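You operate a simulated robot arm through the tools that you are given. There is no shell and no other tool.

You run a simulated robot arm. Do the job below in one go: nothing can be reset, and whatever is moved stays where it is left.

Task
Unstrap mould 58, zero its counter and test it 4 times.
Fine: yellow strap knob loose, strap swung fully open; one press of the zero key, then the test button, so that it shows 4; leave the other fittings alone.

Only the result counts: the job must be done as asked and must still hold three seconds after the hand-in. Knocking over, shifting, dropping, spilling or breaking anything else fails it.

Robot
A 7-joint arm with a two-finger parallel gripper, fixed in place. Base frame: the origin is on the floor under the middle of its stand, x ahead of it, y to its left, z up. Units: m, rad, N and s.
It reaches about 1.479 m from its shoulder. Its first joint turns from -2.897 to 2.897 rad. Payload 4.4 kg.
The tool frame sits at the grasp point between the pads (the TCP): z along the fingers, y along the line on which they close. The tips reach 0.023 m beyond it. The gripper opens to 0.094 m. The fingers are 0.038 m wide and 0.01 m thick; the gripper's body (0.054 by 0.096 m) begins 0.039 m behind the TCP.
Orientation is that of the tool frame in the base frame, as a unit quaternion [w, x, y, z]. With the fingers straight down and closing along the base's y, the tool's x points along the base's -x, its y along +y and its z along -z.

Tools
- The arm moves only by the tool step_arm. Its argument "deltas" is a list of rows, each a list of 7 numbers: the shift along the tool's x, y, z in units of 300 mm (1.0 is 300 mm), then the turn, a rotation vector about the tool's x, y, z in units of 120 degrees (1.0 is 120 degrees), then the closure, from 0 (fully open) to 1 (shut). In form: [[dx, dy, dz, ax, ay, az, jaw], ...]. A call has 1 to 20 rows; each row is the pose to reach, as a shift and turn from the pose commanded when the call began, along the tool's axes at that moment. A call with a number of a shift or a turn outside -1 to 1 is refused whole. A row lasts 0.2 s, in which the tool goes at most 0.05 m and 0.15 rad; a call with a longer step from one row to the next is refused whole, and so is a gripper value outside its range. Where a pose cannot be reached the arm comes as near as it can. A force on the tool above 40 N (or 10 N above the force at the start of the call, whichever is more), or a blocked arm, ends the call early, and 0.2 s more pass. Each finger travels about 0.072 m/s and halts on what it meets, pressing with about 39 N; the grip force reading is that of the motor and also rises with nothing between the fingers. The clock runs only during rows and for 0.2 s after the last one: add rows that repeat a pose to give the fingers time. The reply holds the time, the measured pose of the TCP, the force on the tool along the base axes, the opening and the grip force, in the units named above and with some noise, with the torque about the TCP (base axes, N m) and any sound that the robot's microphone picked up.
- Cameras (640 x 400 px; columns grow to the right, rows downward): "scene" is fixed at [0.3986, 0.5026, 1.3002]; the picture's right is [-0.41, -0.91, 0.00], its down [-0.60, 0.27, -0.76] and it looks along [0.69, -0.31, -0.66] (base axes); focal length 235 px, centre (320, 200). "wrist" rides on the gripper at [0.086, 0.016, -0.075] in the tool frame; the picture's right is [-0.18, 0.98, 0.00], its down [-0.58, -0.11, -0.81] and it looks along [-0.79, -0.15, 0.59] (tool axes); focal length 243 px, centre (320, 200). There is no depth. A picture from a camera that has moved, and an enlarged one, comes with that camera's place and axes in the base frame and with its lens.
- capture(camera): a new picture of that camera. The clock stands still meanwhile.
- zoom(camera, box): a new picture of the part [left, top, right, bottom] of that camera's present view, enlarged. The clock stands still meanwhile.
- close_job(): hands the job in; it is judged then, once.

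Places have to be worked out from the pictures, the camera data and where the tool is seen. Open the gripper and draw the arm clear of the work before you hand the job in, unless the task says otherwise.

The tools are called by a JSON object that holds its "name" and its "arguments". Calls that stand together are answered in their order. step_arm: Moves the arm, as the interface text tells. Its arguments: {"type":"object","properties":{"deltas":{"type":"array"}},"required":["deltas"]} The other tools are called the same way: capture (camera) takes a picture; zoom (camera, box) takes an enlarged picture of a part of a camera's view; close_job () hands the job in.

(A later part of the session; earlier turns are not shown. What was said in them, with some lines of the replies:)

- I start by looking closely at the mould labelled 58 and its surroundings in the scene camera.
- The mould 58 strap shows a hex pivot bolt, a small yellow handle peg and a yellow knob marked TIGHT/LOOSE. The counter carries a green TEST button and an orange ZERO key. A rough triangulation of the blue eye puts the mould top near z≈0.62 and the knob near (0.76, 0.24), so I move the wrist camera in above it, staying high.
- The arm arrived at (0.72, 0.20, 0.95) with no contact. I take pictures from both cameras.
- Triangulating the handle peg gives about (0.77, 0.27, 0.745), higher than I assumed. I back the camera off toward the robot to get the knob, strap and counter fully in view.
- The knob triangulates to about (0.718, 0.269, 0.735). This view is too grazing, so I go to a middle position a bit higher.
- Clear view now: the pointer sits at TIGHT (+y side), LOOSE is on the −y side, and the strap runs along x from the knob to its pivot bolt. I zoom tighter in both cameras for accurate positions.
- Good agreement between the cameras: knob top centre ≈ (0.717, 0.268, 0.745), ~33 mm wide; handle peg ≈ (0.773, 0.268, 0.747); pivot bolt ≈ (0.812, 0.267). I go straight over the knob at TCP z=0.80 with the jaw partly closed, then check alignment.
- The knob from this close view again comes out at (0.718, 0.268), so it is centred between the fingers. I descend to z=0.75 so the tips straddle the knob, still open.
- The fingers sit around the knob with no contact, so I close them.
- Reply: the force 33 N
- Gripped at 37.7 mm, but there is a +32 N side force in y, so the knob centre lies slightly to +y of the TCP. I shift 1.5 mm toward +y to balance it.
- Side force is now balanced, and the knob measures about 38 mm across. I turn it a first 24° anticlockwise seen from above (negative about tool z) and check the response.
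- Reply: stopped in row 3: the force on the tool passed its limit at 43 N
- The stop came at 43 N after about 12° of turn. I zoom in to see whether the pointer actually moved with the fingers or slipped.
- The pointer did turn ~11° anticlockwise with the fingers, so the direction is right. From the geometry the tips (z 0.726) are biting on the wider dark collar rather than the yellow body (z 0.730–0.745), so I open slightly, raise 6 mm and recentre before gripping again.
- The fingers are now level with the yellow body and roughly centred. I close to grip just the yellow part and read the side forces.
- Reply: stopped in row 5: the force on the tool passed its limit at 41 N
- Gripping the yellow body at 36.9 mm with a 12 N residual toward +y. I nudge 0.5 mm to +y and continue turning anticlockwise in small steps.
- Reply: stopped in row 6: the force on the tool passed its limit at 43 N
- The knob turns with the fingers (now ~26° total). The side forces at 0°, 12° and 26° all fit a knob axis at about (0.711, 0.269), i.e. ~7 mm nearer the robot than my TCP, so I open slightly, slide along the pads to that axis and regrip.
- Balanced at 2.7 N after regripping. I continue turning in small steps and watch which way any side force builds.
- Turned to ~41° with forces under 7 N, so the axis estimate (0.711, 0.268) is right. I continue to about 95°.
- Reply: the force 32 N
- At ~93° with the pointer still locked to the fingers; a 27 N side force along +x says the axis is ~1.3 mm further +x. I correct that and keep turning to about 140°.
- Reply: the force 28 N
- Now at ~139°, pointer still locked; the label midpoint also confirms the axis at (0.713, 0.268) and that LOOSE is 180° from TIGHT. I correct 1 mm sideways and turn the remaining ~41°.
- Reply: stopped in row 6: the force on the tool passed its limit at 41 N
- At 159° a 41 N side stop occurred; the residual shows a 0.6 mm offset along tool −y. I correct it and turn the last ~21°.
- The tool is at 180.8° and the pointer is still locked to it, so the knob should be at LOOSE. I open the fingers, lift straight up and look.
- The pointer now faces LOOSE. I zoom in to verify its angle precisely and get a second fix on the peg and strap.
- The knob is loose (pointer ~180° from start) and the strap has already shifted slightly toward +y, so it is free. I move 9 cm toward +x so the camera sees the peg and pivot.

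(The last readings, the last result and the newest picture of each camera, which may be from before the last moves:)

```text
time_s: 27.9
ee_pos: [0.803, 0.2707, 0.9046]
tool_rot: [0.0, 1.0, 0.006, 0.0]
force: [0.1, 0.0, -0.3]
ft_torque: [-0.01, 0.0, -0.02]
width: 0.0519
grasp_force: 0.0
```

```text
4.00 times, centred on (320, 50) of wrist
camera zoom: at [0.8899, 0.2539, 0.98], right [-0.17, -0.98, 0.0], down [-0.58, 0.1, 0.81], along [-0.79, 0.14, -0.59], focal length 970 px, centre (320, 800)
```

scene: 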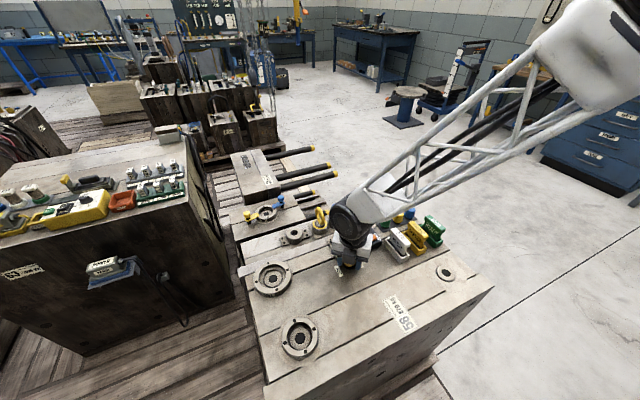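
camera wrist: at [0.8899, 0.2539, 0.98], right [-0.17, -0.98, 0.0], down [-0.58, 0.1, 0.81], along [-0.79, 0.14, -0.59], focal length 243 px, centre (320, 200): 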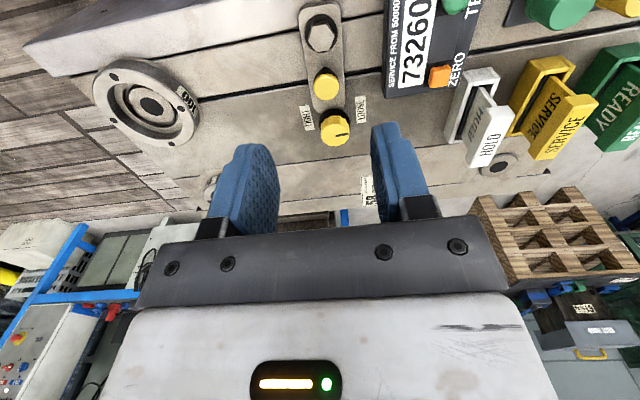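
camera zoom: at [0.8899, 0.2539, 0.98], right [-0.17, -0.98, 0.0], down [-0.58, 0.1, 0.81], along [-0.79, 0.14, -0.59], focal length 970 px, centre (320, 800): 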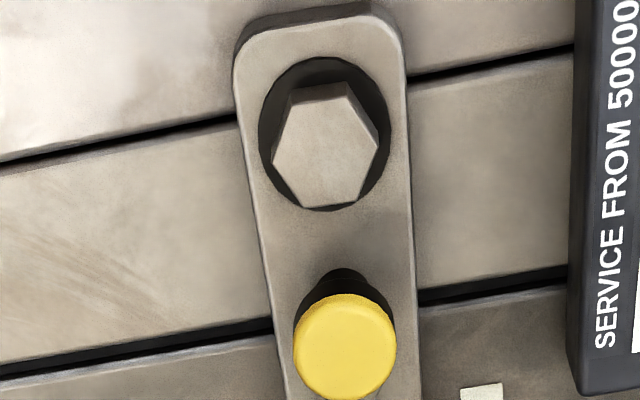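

Two wrist views give the peg at (0.7675, 0.269, top 0.755) and the pivot at (0.803, 0.268), a 36 mm arm. I position above the peg at z=0.79 with the fingers still straddling in y, then check.

{"name": "step_arm", "arguments": {"deltas": [[-0.04, 0.001, 0.08, 0, 0, 0, 0.45], [-0.08, 0.002, 0.18, 0, 0, 0, 0.45], [-0.118, 0.004, 0.28, 0, 0, 0, 0.45], [-0.118, 0.004, 0.38, 0, 0, 0, 0.45], [-0.118, 0.004, 0.38, 0, 0, 0, 0.45]]}}

{"name": "capture", "arguments": {"camera": "wrist"}}

{"name": "zoom", "arguments": {"camera": "scene", "box": [310, 200, 406, 280]}}

```text
time_s: 29.1
ee_pos: [0.768, 0.2687, 0.7916]
tool_rot: [0.001, 1.0, 0.006, 0.001]
force: [1.0, 0.1, -0.7]
ft_torque: [0.0, -0.01, 0.0]
width: 0.0516
grasp_force: 0.1
```

```text
taken
camera wrist: at [0.8554, 0.2519, 0.8656], right [-0.17, -0.98, 0.0], down [-0.58, 0.1, 0.81], along [-0.79, 0.14, -0.59], focal length 243 px, centre (320, 200)
```

wrist: 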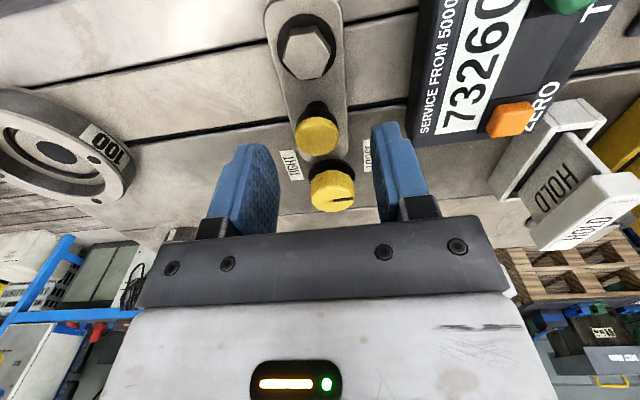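

```text
5.00 times, centred on (358, 240) of scene
camera zoom: at [0.3986, 0.5026, 1.3002], right [-0.41, -0.91, 0.0], down [-0.6, 0.27, -0.76], along [0.69, -0.31, -0.66], focal length 1173 px, centre (130, 0)
```

zoom: 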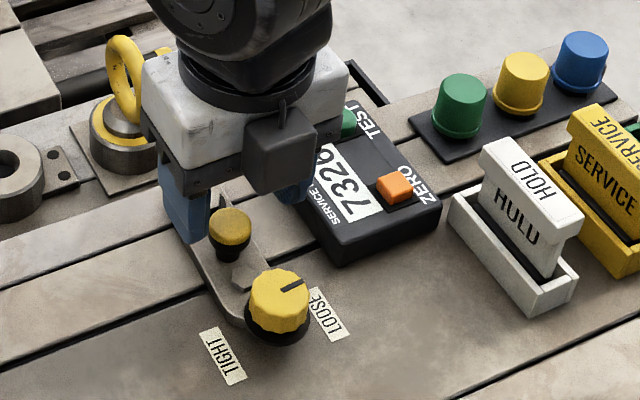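

The peg reads (0.768, 0.2687) here, centred between the fingers. I lower to z=0.758 so the tips cage its neck and cap, then narrow the jaw to about 30 mm without clamping.

{"name": "step_arm", "arguments": {"deltas": [[0, 0, 0.05, 0, 0, 0, 0.45], [0, 0, 0.11, 0, 0, 0, 0.45], [0, 0, 0.11, 0, 0, 0, 0.55], [0, 0, 0.11, 0, 0, 0, 0.68], [0, 0, 0.11, 0, 0, 0, 0.68]]}}

{"name": "capture", "arguments": {"camera": "wrist"}}

```text
time_s: 30.3
ee_pos: [0.767, 0.2677, 0.7585]
tool_rot: [0.001, 1.0, 0.006, 0.0]
force: [0.0, 1.3, -0.5]
ft_torque: [-0.02, 0.0, 0.0]
width: 0.0301
grasp_force: 0.1
```

```text
taken
camera wrist: at [0.8549, 0.2513, 0.8329], right [-0.17, -0.98, 0.0], down [-0.58, 0.1, 0.81], along [-0.79, 0.14, -0.59], focal length 243 px, centre (320, 200)
```

wrist: 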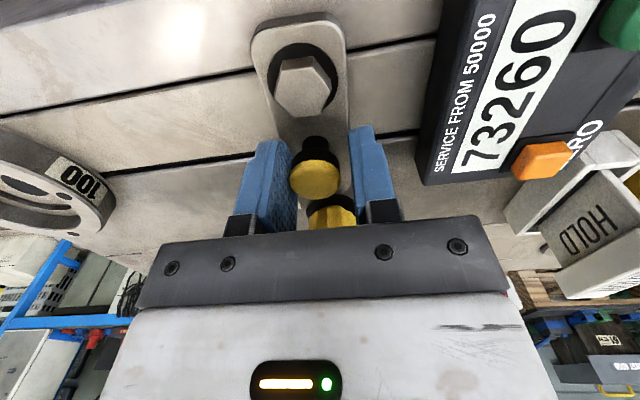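

The peg is caged cleanly between the fingers. I swing it about the pivot toward +y (away from the counter), rotating the tool with it, for a first 32°.

{"name": "step_arm", "arguments": {"deltas": [[0.0008, -0.0083, 0, 0, 0, 0.0333, 0.68], [0.0019, -0.0167, 0, 0, 0, 0.0667, 0.68], [0.0036, -0.0247, 0, 0, 0, 0.1, 0.68], [0.0062, -0.0327, 0, 0, 0, 0.1333, 0.68], [0.0093, -0.0407, 0, 0, 0, 0.1667, 0.68], [0.0127, -0.0483, 0, 0, 0, 0.2, 0.68], [0.0168, -0.0557, 0, 0, 0, 0.2333, 0.68], [0.0212, -0.0627, 0, 0, 0, 0.2667, 0.68]]}}

{"name": "capture", "arguments": {"camera": "wrist"}}

{"name": "zoom", "arguments": {"camera": "scene", "box": [310, 200, 406, 280]}}

```text
time_s: 32.1
ee_pos: [0.7734, 0.2869, 0.7585]
tool_rot: [0.001, 0.963, -0.271, 0.0]
force: [-3.0, -2.2, -0.9]
ft_torque: [0.01, 0.02, -0.02]
width: 0.0316
grasp_force: 1.8
```

```text
taken
camera wrist: at [0.8388, 0.227, 0.8327], right [-0.67, -0.74, 0.0], down [-0.44, 0.4, 0.81], along [-0.6, 0.54, -0.59], focal length 243 px, centre (320, 200)
```

wrist: 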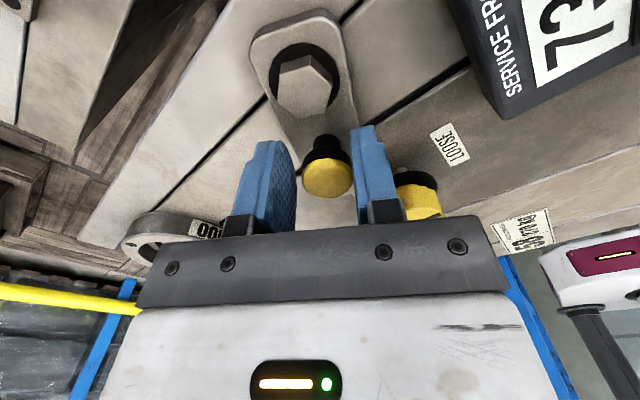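

```text
5.00 times, centred on (358, 240) of scene
camera zoom: at [0.3986, 0.5026, 1.3002], right [-0.41, -0.91, 0.0], down [-0.6, 0.27, -0.76], along [0.69, -0.31, -0.66], focal length 1173 px, centre (130, 0)
```

zoom: 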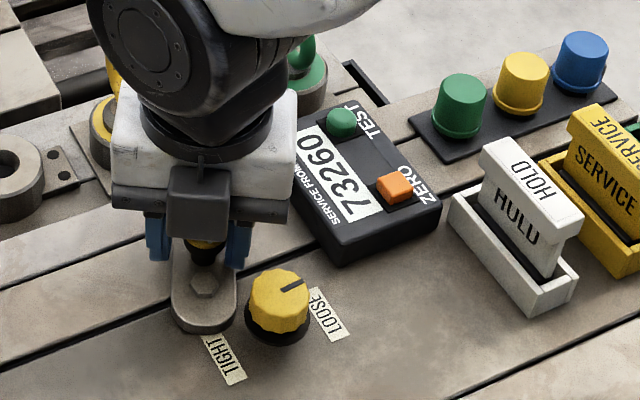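

The strap swings freely with only ~4 N and the knob stays at LOOSE. I continue the arc for another 64°, to about 96° in all.

{"name": "step_arm", "arguments": {"deltas": [[0.0003, -0.0083, 0, 0, 0, 0.0333, 0.68], [0.0012, -0.0165, 0, 0, 0, 0.0667, 0.68], [0.0026, -0.0246, 0, 0, 0, 0.1, 0.68], [0.0046, -0.0327, 0, 0, 0, 0.1333, 0.68], [0.0071, -0.0405, 0, 0, 0, 0.1667, 0.68], [0.0102, -0.0482, 0, 0, 0, 0.2, 0.68], [0.0139, -0.0556, 0, 0, 0, 0.2333, 0.68], [0.018, -0.0628, 0, 0, 0, 0.2667, 0.68], [0.0226, -0.0697, 0, 0, 0, 0.3, 0.68], [0.0277, -0.0762, 0, 0, 0, 0.3333, 0.68], [0.0333, -0.0823, 0, 0, 0, 0.3667, 0.68], [0.0392, -0.0881, 0, 0, 0, 0.4, 0.68], [0.0455, -0.0934, 0, 0, 0, 0.4333, 0.68], [0.0522, -0.0982, 0, 0, 0, 0.4667, 0.68], [0.0593, -0.1026, 0, 0, 0, 0.5, 0.68], [0.0665, -0.1065, 0, 0, 0, 0.5333, 0.68]]}}

{"name": "capture", "arguments": {"camera": "wrist"}}

{"name": "zoom", "arguments": {"camera": "scene", "box": [290, 200, 386, 280]}}

```text
time_s: 35.5
ee_pos: [0.8077, 0.3027, 0.7579]
tool_rot: [-0.001, -0.674, 0.739, -0.001]
force: [-7.0, -0.7, -1.4]
ft_torque: [-0.02, 0.02, 0.0]
width: 0.0327
grasp_force: 2.7
```

```text
taken
camera wrist: at [0.783, 0.2182, 0.8324], right [-0.96, 0.28, 0.0], down [0.16, 0.57, 0.8], along [0.22, 0.77, -0.59], focal length 243 px, centre (320, 200)
```

wrist: 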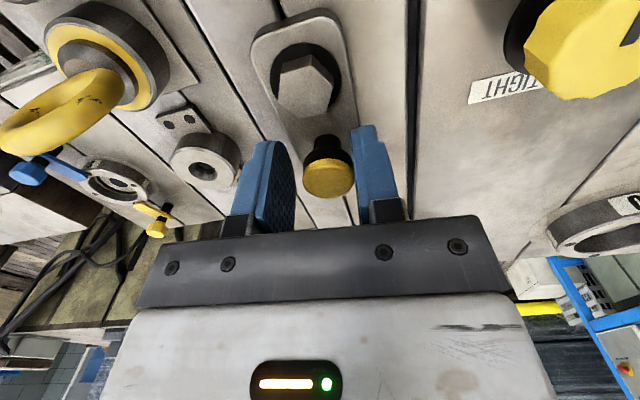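

```text
5.00 times, centred on (338, 240) of scene
camera zoom: at [0.3986, 0.5026, 1.3002], right [-0.41, -0.91, 0.0], down [-0.6, 0.27, -0.76], along [0.69, -0.31, -0.66], focal length 1173 px, centre (230, 0)
```

zoom: 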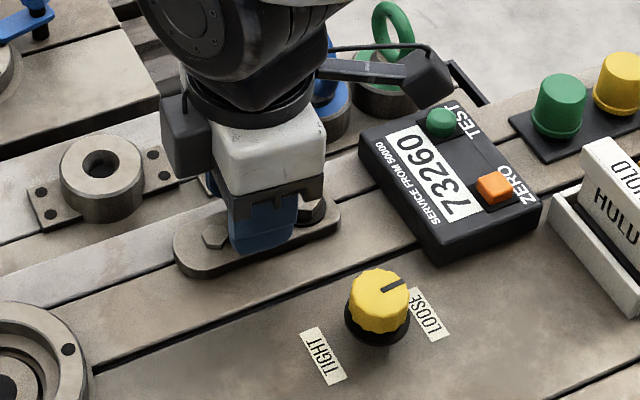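

About 96° swung, force only ~7 N (friction). I push on in smaller steps to find the end stop.

{"name": "step_arm", "arguments": {"deltas": [[0.0002, -0.0062, 0, 0, 0, 0.025, 0.68], [0.0007, -0.0124, 0, 0, 0, 0.05, 0.68], [0.0015, -0.0186, 0, 0, 0, 0.075, 0.68], [0.0026, -0.0246, 0, 0, 0, 0.1, 0.68], [0.0026, -0.0246, 0, 0, 0, 0.1, 0.68]]}}

{"name": "zoom", "arguments": {"camera": "scene", "box": [290, 200, 386, 280]}}

```text
time_s: 36.7
ee_pos: [0.8138, 0.3017, 0.7573]
tool_rot: [-0.002, -0.593, 0.805, 0.0]
force: [-38.3, 0.7, -5.5]
ft_torque: [-0.21, 0.11, 0.21]
width: 0.0462
grasp_force: 18.4
```

```text
5.00 times, centred on (338, 240) of scene
camera zoom: at [0.3986, 0.5026, 1.3002], right [-0.41, -0.91, 0.0], down [-0.6, 0.27, -0.76], along [0.69, -0.31, -0.66], focal length 1173 px, centre (230, 0)
```

zoom: 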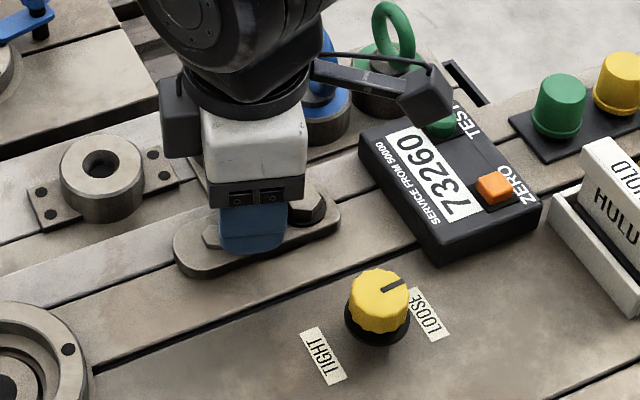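

The force jumped to 38 N while the strap did not move any further, so it is against its end stop, swung fully open. I open the fingers away from the peg, then lift straight up.

{"name": "step_arm", "arguments": {"deltas": [[0, 0, 0, 0, 0, 0, 0.4], [0, 0, 0, 0, 0, 0, 0.36], [0, 0, 0, 0, 0, 0, 0.36], [0, 0, -0.05, 0, 0, 0, 0.36], [0, 0, -0.13, 0, 0, 0, 0.36], [0, 0, -0.25, 0, 0, 0, 0.36], [0, 0, -0.37, 0, 0, 0, 0.36], [0, 0, -0.48, 0, 0, 0, 0.36], [0, 0, -0.48, 0, 0, 0, 0.36]]}}

{"name": "zoom", "arguments": {"camera": "scene", "box": [290, 200, 386, 280]}}

{"name": "capture", "arguments": {"camera": "wrist"}}

```text
time_s: 38.7
ee_pos: [0.8134, 0.3027, 0.9025]
tool_rot: [0.0, -0.592, 0.806, 0.0]
force: [0.0, 0.4, 0.4]
ft_torque: [-0.03, 0.05, 0.02]
width: 0.0602
grasp_force: 0.1
```

```text
5.00 times, centred on (338, 240) of scene
camera zoom: at [0.3986, 0.5026, 1.3002], right [-0.41, -0.91, 0.0], down [-0.6, 0.27, -0.76], along [0.69, -0.31, -0.66], focal length 1173 px, centre (230, 0)
```

zoom: 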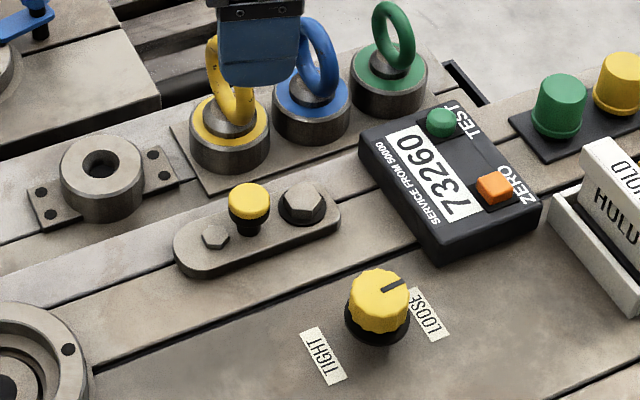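

```text
taken
camera wrist: at [0.7732, 0.2237, 0.9771], right [-0.88, 0.47, 0.0], down [0.28, 0.52, 0.81], along [0.38, 0.71, -0.59], focal length 243 px, centre (320, 200)
```

wrist: 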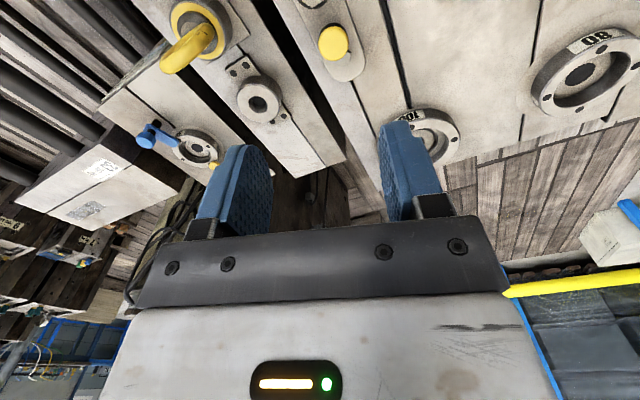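

The strap lies fully open at its stop and the knob remains at LOOSE. Next is the counter: I bring the tool back to its original orientation above it for an accurate look at the ZERO key and TEST button.

{"name": "step_arm", "arguments": {"deltas": [[0.057, 0.022, -0.009, 0, 0, 0.06, 0.36], [0.113, 0.044, -0.018, 0, 0, 0.12, 0.36], [0.17, 0.066, -0.028, 0, 0, 0.18, 0.36], [0.227, 0.088, -0.037, 0, 0, 0.24, 0.36], [0.283, 0.11, -0.047, 0, 0, 0.3, 0.36], [0.34, 0.131, -0.056, 0, 0, 0.36, 0.36], [0.397, 0.153, -0.065, 0, 0, 0.42, 0.36], [0.453, 0.175, -0.075, 0, 0, 0.48, 0.36], [0.51, 0.197, -0.084, 0, 0, 0.54, 0.36], [0.567, 0.219, -0.093, 0, 0, 0.6, 0.36], [0.567, 0.219, -0.093, 0, 0, 0.606, 0.36], [0.567, 0.219, -0.093, 0, 0, 0.606, 0.36]]}}

{"name": "capture", "arguments": {"camera": "wrist"}}

{"name": "zoom", "arguments": {"camera": "wrist", "box": [230, 40, 390, 140]}}

{"name": "zoom", "arguments": {"camera": "scene", "box": [340, 200, 404, 250]}}

```text
time_s: 41.3
ee_pos: [0.7014, 0.1599, 0.9302]
tool_rot: [0.0, 0.002, 1.0, -0.001]
force: [0.6, -0.2, -1.1]
ft_torque: [-0.01, -0.01, -0.01]
width: 0.0603
grasp_force: 0.0
```

```text
taken
camera wrist: at [0.6146, 0.1755, 1.005], right [0.19, 0.98, 0.0], down [0.58, -0.11, 0.81], along [0.79, -0.15, -0.59], focal length 243 px, centre (320, 200)
```

wrist: 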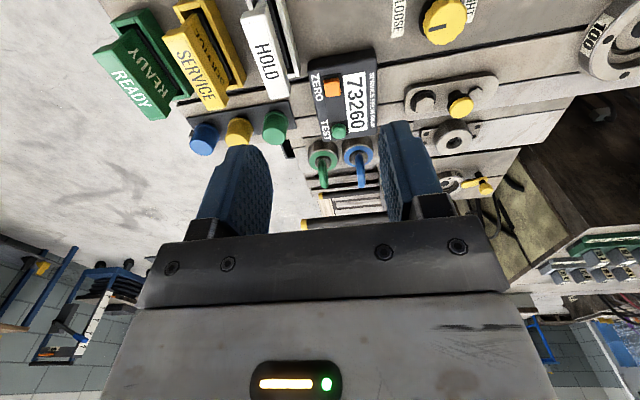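

```text
4.00 times, centred on (310, 90) of wrist
camera zoom: at [0.6146, 0.1755, 1.005], right [0.19, 0.98, 0.0], down [0.58, -0.11, 0.81], along [0.79, -0.15, -0.59], focal length 970 px, centre (360, 640)
```

zoom: 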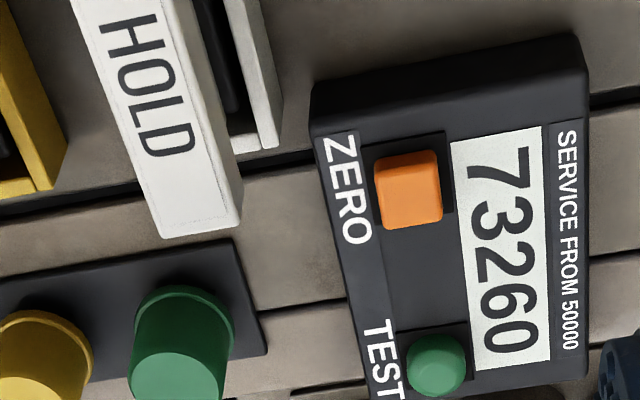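

```text
8.00 times, centred on (372, 225) of scene
camera zoom: at [0.3986, 0.5026, 1.3002], right [-0.41, -0.91, 0.0], down [-0.6, 0.27, -0.76], along [0.69, -0.31, -0.66], focal length 1877 px, centre (-96, 0)
```

zoom: 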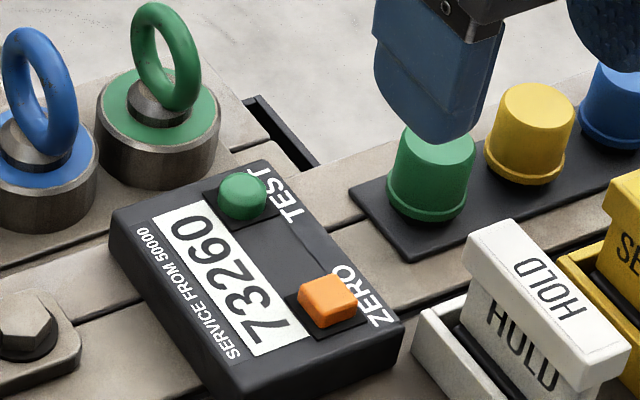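

ZERO key ≈ (0.756, 0.163, top 0.749) and TEST button ≈ (0.815, 0.163, top 0.749); the HOLD flag tops out near z 0.78, so the gripper body will clear it. I close the fingers and move over the ZERO key at z=0.80 (tips 0.777).

{"name": "step_arm", "arguments": {"deltas": [[-0.05, 0.003, 0.03, 0, 0, 0, 0.6], [-0.1, 0.006, 0.1, 0, 0, 0, 0.8], [-0.15, 0.009, 0.2, 0, 0, 0, 1.0], [-0.182, 0.0103, 0.3, 0, 0, 0, 1.0], [-0.182, 0.0103, 0.38, 0, 0, 0, 1.0], [-0.182, 0.0103, 0.433, 0, 0, 0, 1.0], [-0.182, 0.0103, 0.433, 0, 0, 0, 1.0]]}}

{"name": "capture", "arguments": {"camera": "wrist"}}

{"name": "zoom", "arguments": {"camera": "scene", "box": [340, 190, 420, 250]}}

```text
time_s: 42.9
ee_pos: [0.7554, 0.1617, 0.8026]
tool_rot: [0.0, 0.0, 1.0, -0.001]
force: [0.2, 0.7, 0.2]
ft_torque: [0.0, -0.01, 0.0]
width: 0.0
grasp_force: 38.8
```

```text
taken
camera wrist: at [0.6692, 0.1775, 0.8748], right [0.18, 0.98, 0.0], down [0.58, -0.11, 0.81], along [0.79, -0.15, -0.59], focal length 243 px, centre (320, 200)
```

wrist: 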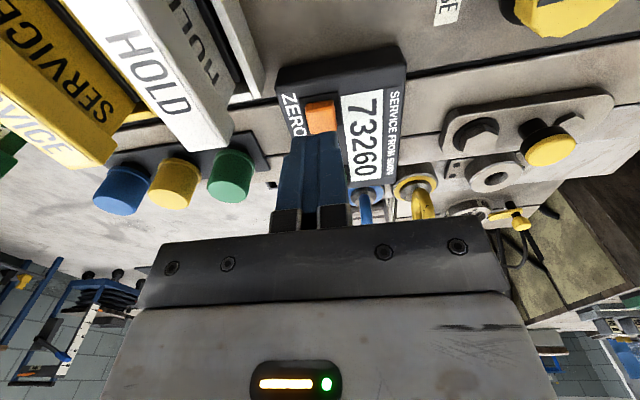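

```text
6.67 times, centred on (380, 220) of scene
camera zoom: at [0.3986, 0.5026, 1.3002], right [-0.41, -0.91, 0.0], down [-0.6, 0.27, -0.76], along [0.69, -0.31, -0.66], focal length 1564 px, centre (-80, 67)
```

zoom: 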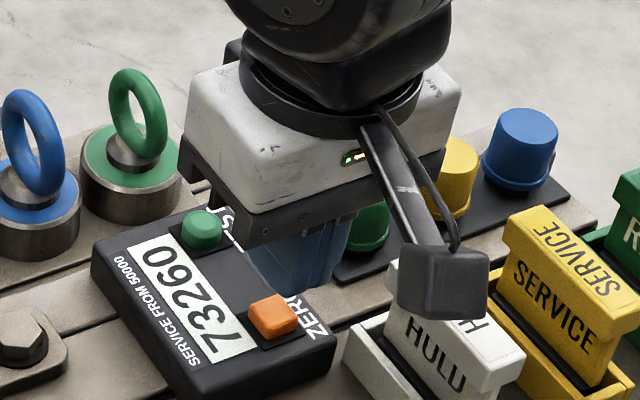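

The ZERO key reads (0.7556, 0.162) and the TCP is right over it. I descend to about 4 mm above the key first.

{"name": "step_arm", "arguments": {"deltas": [[0, 0.001, 0.03, 0, 0, 0, 1.0], [0, 0.001, 0.06, 0, 0, 0, 1.0], [0, 0.001, 0.082, 0, 0, 0, 1.0], [0, 0.001, 0.082, 0, 0, 0, 1.0]]}}

{"name": "zoom", "arguments": {"camera": "wrist", "box": [240, 80, 400, 240]}}

{"name": "zoom", "arguments": {"camera": "scene", "box": [350, 205, 410, 245]}}

```text
time_s: 43.9
ee_pos: [0.755, 0.1632, 0.7762]
tool_rot: [0.001, 0.0, 1.0, -0.001]
force: [-0.9, -0.1, 0.0]
ft_torque: [0.03, -0.01, 0.0]
width: 0.0
grasp_force: 39.0
```

```text
2.50 times, centred on (320, 160) of wrist
camera zoom: at [0.6695, 0.1779, 0.8501], right [0.18, 0.98, 0.0], down [0.58, -0.11, 0.81], along [0.79, -0.15, -0.59], focal length 606 px, centre (320, 300)
```

zoom: 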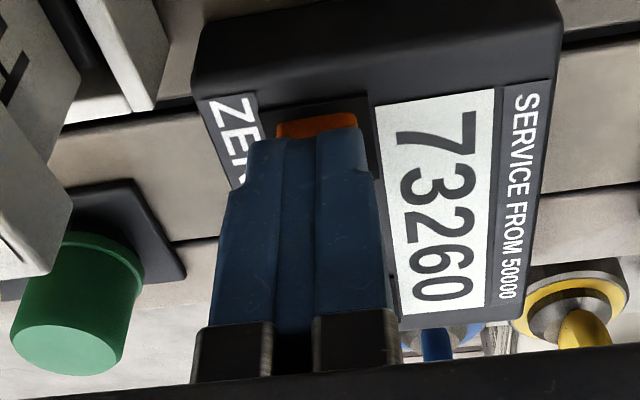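

```text
10.00 times, centred on (380, 225) of scene
camera zoom: at [0.3986, 0.5026, 1.3002], right [-0.41, -0.91, 0.0], down [-0.6, 0.27, -0.76], along [0.69, -0.31, -0.66], focal length 2346 px, centre (-280, -50)
```

zoom: 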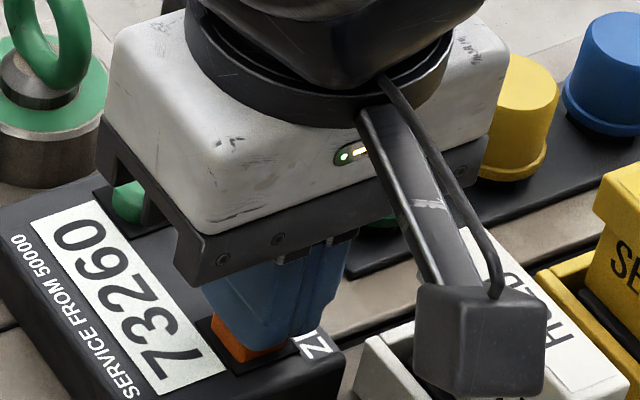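

The closed tips are centred over the key, just above it. I press down slowly, 1 mm per row for 7 mm, watching force and sound.

{"name": "step_arm", "arguments": {"deltas": [[0, 0, 0.0033, 0, 0, 0, 1.0], [0, 0, 0.0067, 0, 0, 0, 1.0], [0, 0, 0.01, 0, 0, 0, 1.0], [0, 0, 0.0133, 0, 0, 0, 1.0], [0, 0, 0.0167, 0, 0, 0, 1.0], [0, 0, 0.02, 0, 0, 0, 1.0], [0, 0, 0.0233, 0, 0, 0, 1.0]]}}

{"name": "zoom", "arguments": {"camera": "wrist", "box": [240, 80, 400, 240]}}

```text
time_s: 45.5
ee_pos: [0.7559, 0.1629, 0.7692]
tool_rot: [0.0, 0.0, 1.0, -0.001]
force: [-3.5, -1.3, 18.0]
ft_torque: [-0.04, 0.08, -0.01]
width: 0.0
grasp_force: 39.2
heard: click
```

```text
2.50 times, centred on (320, 160) of wrist
camera zoom: at [0.6697, 0.1783, 0.8437], right [0.18, 0.98, 0.0], down [0.58, -0.11, 0.81], along [0.79, -0.15, -0.59], focal length 606 px, centre (320, 300)
```

zoom: 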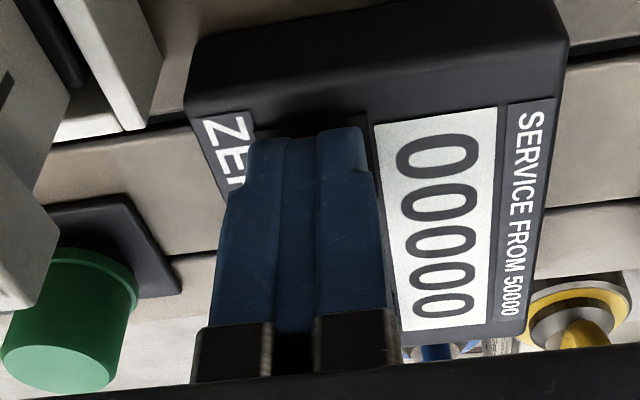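

Click heard and the display shows 00000. I lift straight up and move 59 mm in +x to above the TEST button.

{"name": "step_arm", "arguments": {"deltas": [[0, 0, -0.03, 0, 0, 0, 1.0], [0, 0, -0.07, 0, 0, 0, 1.0], [0, 0, -0.11, 0, 0, 0, 1.0], [-0.07, 0, -0.11, 0, 0, 0, 1.0], [-0.14, 0, -0.11, 0, 0, 0, 1.0], [-0.198, 0, -0.11, 0, 0, 0, 1.0], [-0.198, 0, -0.11, 0, 0, 0, 1.0]]}}

{"name": "capture", "arguments": {"camera": "wrist"}}

{"name": "zoom", "arguments": {"camera": "scene", "box": [340, 190, 420, 250]}}

```text
time_s: 47.1
ee_pos: [0.816, 0.1628, 0.8023]
tool_rot: [-0.001, 0.0, 1.0, -0.001]
force: [0.3, 0.4, 0.0]
ft_torque: [-0.03, -0.02, 0.0]
width: 0.0002
grasp_force: 39.3
```

```text
taken
camera wrist: at [0.7296, 0.1784, 0.8766], right [0.18, 0.98, 0.0], down [0.58, -0.11, 0.81], along [0.79, -0.15, -0.59], focal length 243 px, centre (320, 200)
```

wrist: 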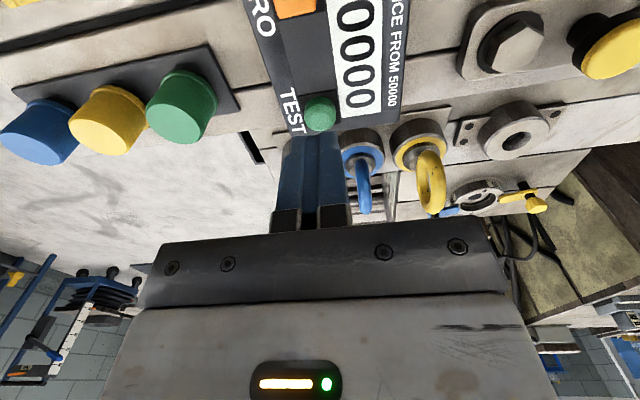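

```text
6.67 times, centred on (380, 220) of scene
camera zoom: at [0.3986, 0.5026, 1.3002], right [-0.41, -0.91, 0.0], down [-0.6, 0.27, -0.76], along [0.69, -0.31, -0.66], focal length 1564 px, centre (-80, 67)
```

zoom: 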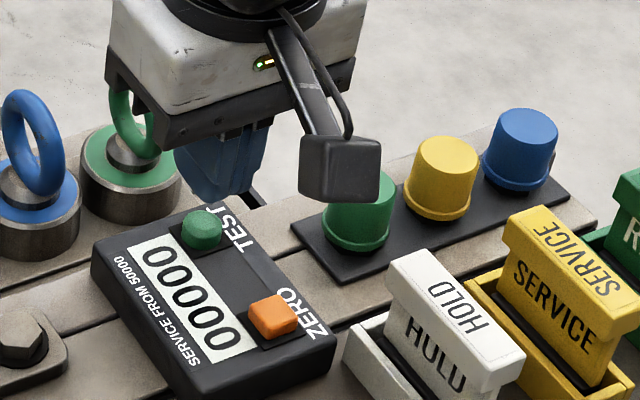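

TEST reads (0.814, 0.163); I shift 1.5 mm back toward it and descend to about 5 mm above the button.

{"name": "step_arm", "arguments": {"deltas": [[0.005, 0.001, 0.03, 0, 0, 0, 1.0], [0.005, 0.001, 0.06, 0, 0, 0, 1.0], [0.005, 0.001, 0.08, 0, 0, 0, 1.0], [0.005, 0.001, 0.08, 0, 0, 0, 1.0]]}}

{"name": "zoom", "arguments": {"camera": "wrist", "box": [240, 60, 400, 220]}}

```text
time_s: 48.1
ee_pos: [0.815, 0.1634, 0.778]
tool_rot: [0.0, 0.0, 1.0, -0.001]
force: [-0.1, 0.4, 0.7]
ft_torque: [0.01, -0.04, -0.03]
width: 0.0
grasp_force: 38.5
```

```text
2.50 times, centred on (320, 140) of wrist
camera zoom: at [0.7278, 0.1784, 0.8522], right [0.18, 0.98, 0.0], down [0.58, -0.11, 0.81], along [0.79, -0.15, -0.59], focal length 606 px, centre (320, 350)
```

zoom: 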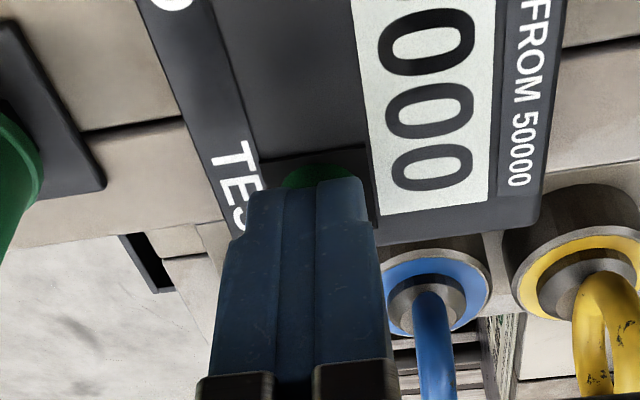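

The tips are just above the TEST button. First press: down slowly 1 mm per row, then read the click and display before releasing.

{"name": "step_arm", "arguments": {"deltas": [[0, 0, 0.0033, 0, 0, 0, 1.0], [0, 0, 0.0067, 0, 0, 0, 1.0], [0, 0, 0.01, 0, 0, 0, 1.0], [0, 0, 0.0133, 0, 0, 0, 1.0], [0, 0, 0.0167, 0, 0, 0, 1.0], [0, 0, 0.02, 0, 0, 0, 1.0], [0, 0, 0.0233, 0, 0, 0, 1.0]]}}

{"name": "zoom", "arguments": {"camera": "wrist", "box": [240, 0, 400, 160]}}

```text
time_s: 49.7
ee_pos: [0.8141, 0.1628, 0.7718]
tool_rot: [0.0, -0.001, 1.0, -0.001]
force: [-4.8, 0.7, 12.9]
ft_torque: [0.03, 0.08, 0.0]
width: 0.0
grasp_force: 39.5
heard: click
```

```text
2.50 times, centred on (320, 80) of wrist
camera zoom: at [0.7275, 0.1787, 0.8457], right [0.18, 0.98, 0.0], down [0.58, -0.11, 0.81], along [0.79, -0.15, -0.59], focal length 606 px, centre (320, 500)
```

zoom: 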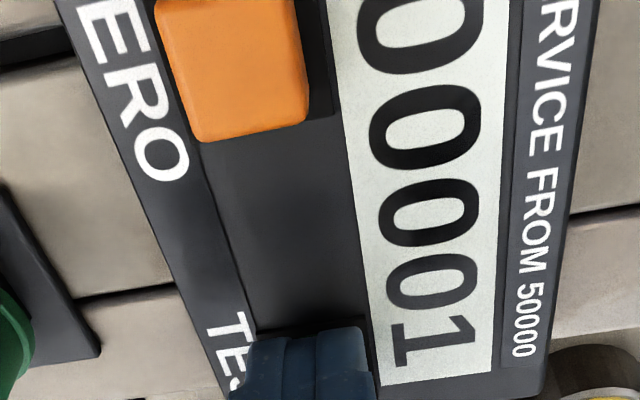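

The display shows 00001 after one click. I release 10 mm and press once more to the same depth.

{"name": "step_arm", "arguments": {"deltas": [[0, 0, -0.0133, 0, 0, 0, 1.0], [0, 0, -0.0267, 0, 0, 0, 1.0], [0, 0, -0.0333, 0, 0, 0, 1.0], [0, 0, -0.0333, 0, 0, 0, 1.0], [0, 0, -0.0233, 0, 0, 0, 1.0], [0, 0, -0.0167, 0, 0, 0, 1.0], [0, 0, -0.0133, 0, 0, 0, 1.0], [0, 0, -0.01, 0, 0, 0, 1.0], [0, 0, -0.0067, 0, 0, 0, 1.0], [0, 0, -0.0033, 0, 0, 0, 1.0], [0, 0, 0, 0, 0, 0, 1.0]]}}

{"name": "zoom", "arguments": {"camera": "wrist", "box": [240, 0, 400, 160]}}

```text
time_s: 52.1
ee_pos: [0.8133, 0.1628, 0.7722]
tool_rot: [-0.001, 0.0, 1.0, -0.001]
force: [0.7, -2.8, 13.2]
ft_torque: [-0.05, 0.04, -0.02]
width: 0.0
grasp_force: 38.5
heard: click
```

```text
2.50 times, centred on (320, 80) of wrist
camera zoom: at [0.7276, 0.1784, 0.8457], right [0.18, 0.98, 0.0], down [0.58, -0.11, 0.81], along [0.79, -0.15, -0.59], focal length 606 px, centre (320, 500)
```

zoom: 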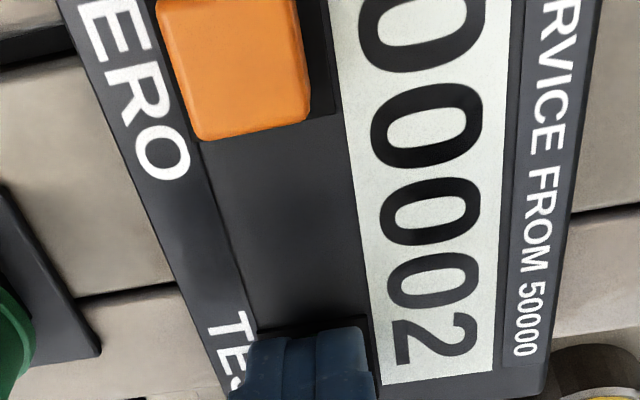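

The display shows 00002. Same release-and-press cycle for the third test.

{"name": "step_arm", "arguments": {"deltas": [[0, 0, -0.0133, 0, 0, 0, 1.0], [0, 0, -0.0267, 0, 0, 0, 1.0], [0, 0, -0.0333, 0, 0, 0, 1.0], [0, 0, -0.0333, 0, 0, 0, 1.0], [0, 0, -0.0233, 0, 0, 0, 1.0], [0, 0, -0.0167, 0, 0, 0, 1.0], [0, 0, -0.0133, 0, 0, 0, 1.0], [0, 0, -0.01, 0, 0, 0, 1.0], [0, 0, -0.0067, 0, 0, 0, 1.0], [0, 0, -0.0033, 0, 0, 0, 1.0], [0, 0, 0, 0, 0, 0, 1.0]]}}

{"name": "zoom", "arguments": {"camera": "wrist", "box": [240, 0, 400, 160]}}

```text
time_s: 54.5
ee_pos: [0.8129, 0.1626, 0.7717]
tool_rot: [0.0, -0.001, 1.0, -0.001]
force: [-2.4, 0.1, 12.5]
ft_torque: [-0.02, 0.03, 0.0]
width: 0.0002
grasp_force: 39.1
heard: click
```

```text
2.50 times, centred on (320, 80) of wrist
camera zoom: at [0.7274, 0.1785, 0.8459], right [0.18, 0.98, 0.0], down [0.58, -0.11, 0.81], along [0.79, -0.15, -0.59], focal length 606 px, centre (320, 500)
```

zoom: 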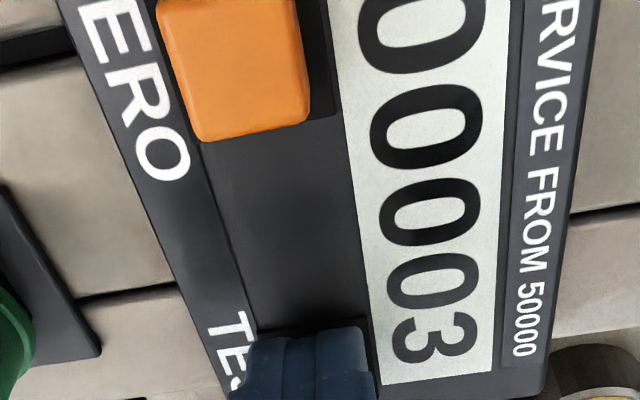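

The display shows 00003. One last release-and-press for the fourth test.

{"name": "step_arm", "arguments": {"deltas": [[0, 0, -0.0133, 0, 0, 0, 1.0], [0, 0, -0.0267, 0, 0, 0, 1.0], [0, 0, -0.0333, 0, 0, 0, 1.0], [0, 0, -0.0333, 0, 0, 0, 1.0], [0, 0, -0.0233, 0, 0, 0, 1.0], [0, 0, -0.0167, 0, 0, 0, 1.0], [0, 0, -0.0133, 0, 0, 0, 1.0], [0, 0, -0.01, 0, 0, 0, 1.0], [0, 0, -0.0067, 0, 0, 0, 1.0], [0, 0, -0.0033, 0, 0, 0, 1.0], [0, 0, 0, 0, 0, 0, 1.0]]}}

{"name": "zoom", "arguments": {"camera": "wrist", "box": [240, 0, 400, 160]}}

```text
time_s: 56.9
ee_pos: [0.8136, 0.1626, 0.7714]
tool_rot: [0.0, 0.0, 1.0, 0.0]
force: [-2.7, -1.1, 11.4]
ft_torque: [-0.03, 0.05, 0.04]
width: 0.0
grasp_force: 39.2
heard: click
```

```text
2.50 times, centred on (320, 80) of wrist
camera zoom: at [0.7276, 0.1784, 0.846], right [0.18, 0.98, 0.0], down [0.58, -0.11, 0.81], along [0.79, -0.15, -0.59], focal length 606 px, centre (320, 500)
```

zoom: 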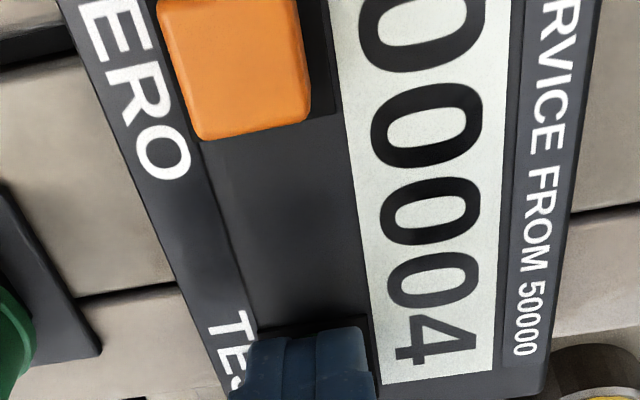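

The display shows 00004. I lift straight up, then open the gripper and draw back toward the starting side, clear of the work.

{"name": "step_arm", "arguments": {"deltas": [[0, 0, -0.0133, 0, 0, 0, 1.0], [0, 0, -0.05, 0, 0, 0, 1.0], [0, 0, -0.15, 0, 0, 0, 1.0], [0, 0, -0.28, 0, 0, 0, 1.0], [0, 0, -0.42, 0, 0, 0, 1.0], [0, 0, -0.56, 0, 0, 0, 1.0], [0, 0, -0.7, 0, 0, 0, 0.8], [0, -0.12, -0.8, 0, 0, 0, 0.5], [0, -0.25, -0.9, 0, 0, 0, 0.2], [0, -0.38, -0.95, 0, 0, 0, 0], [0, -0.52, -0.98, 0, 0, 0, 0], [0, -0.66, -0.98, 0, 0, 0, 0], [0, -0.78, -0.98, 0, 0, 0, 0], [0, -0.78, -0.98, 0, 0, 0, 0]]}}

{"name": "zoom", "arguments": {"camera": "scene", "box": [260, 170, 450, 290]}}

{"name": "zoom", "arguments": {"camera": "scene", "box": [310, 200, 406, 280]}}

{"name": "capture", "arguments": {"camera": "scene"}}

```text
time_s: 59.9
ee_pos: [0.8149, -0.07, 1.0636]
tool_rot: [0.0, 0.001, 1.0, -0.001]
force: [0.6, 0.4, 0.5]
ft_torque: [0.01, -0.01, -0.01]
width: 0.0941
grasp_force: 0.1
```

```text
3.33 times, centred on (355, 230) of scene
camera zoom: at [0.3986, 0.5026, 1.3002], right [-0.41, -0.91, 0.0], down [-0.6, 0.27, -0.76], along [0.69, -0.31, -0.66], focal length 782 px, centre (203, 100)
```

zoom: 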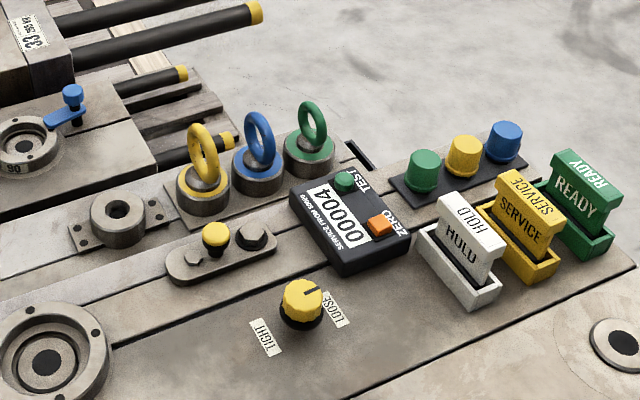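

```text
5.00 times, centred on (358, 240) of scene
camera zoom: at [0.3986, 0.5026, 1.3002], right [-0.41, -0.91, 0.0], down [-0.6, 0.27, -0.76], along [0.69, -0.31, -0.66], focal length 1173 px, centre (130, 0)
```

zoom: 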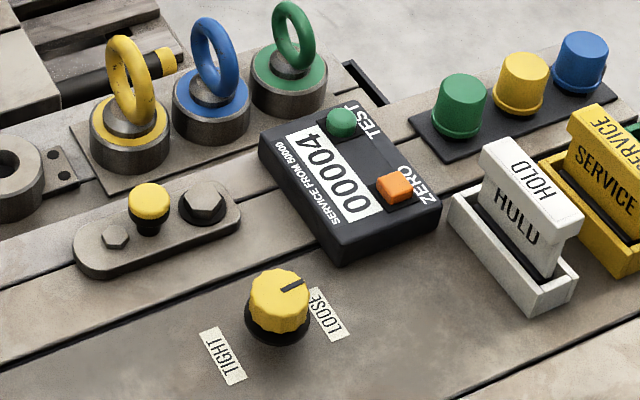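

```text
taken
```

scene: 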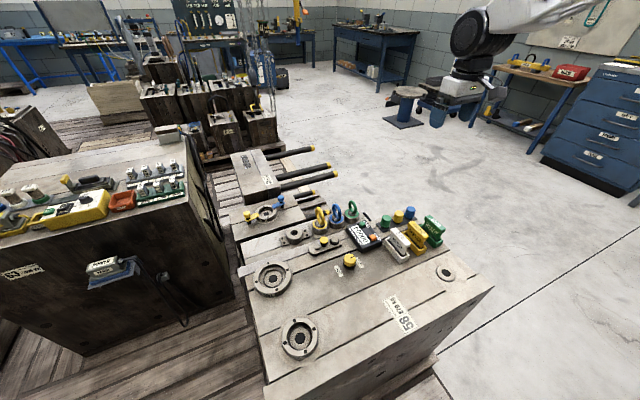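

Final view: knob pointer at LOOSE, strap swung fully open against its stop, counter at 00004, the other fittings where they were, and the gripper open and clear. I hand the job in.

{"name": "close_job", "arguments": {}}

```text
The job is handed in.
```

Mould 58 is unstrapped and its counter reads 00004. The job is handed in.

- **Strap knob:** I turned the yellow knob about 180° anticlockwise. Its pointer now faces LOOSE.
- **Strap:** I swung it about 90° away from the counter. It stopped there and did not move further under a 38 N push.
- **Counter:** I pressed the ZERO key once and the display went to 00000. Four presses of TEST followed, each with a click, and the display counted from 1 up to 4.
- **Other fittings:** the last scene picture shows none of them moved. The gripper is open and the arm is back near its starting position.
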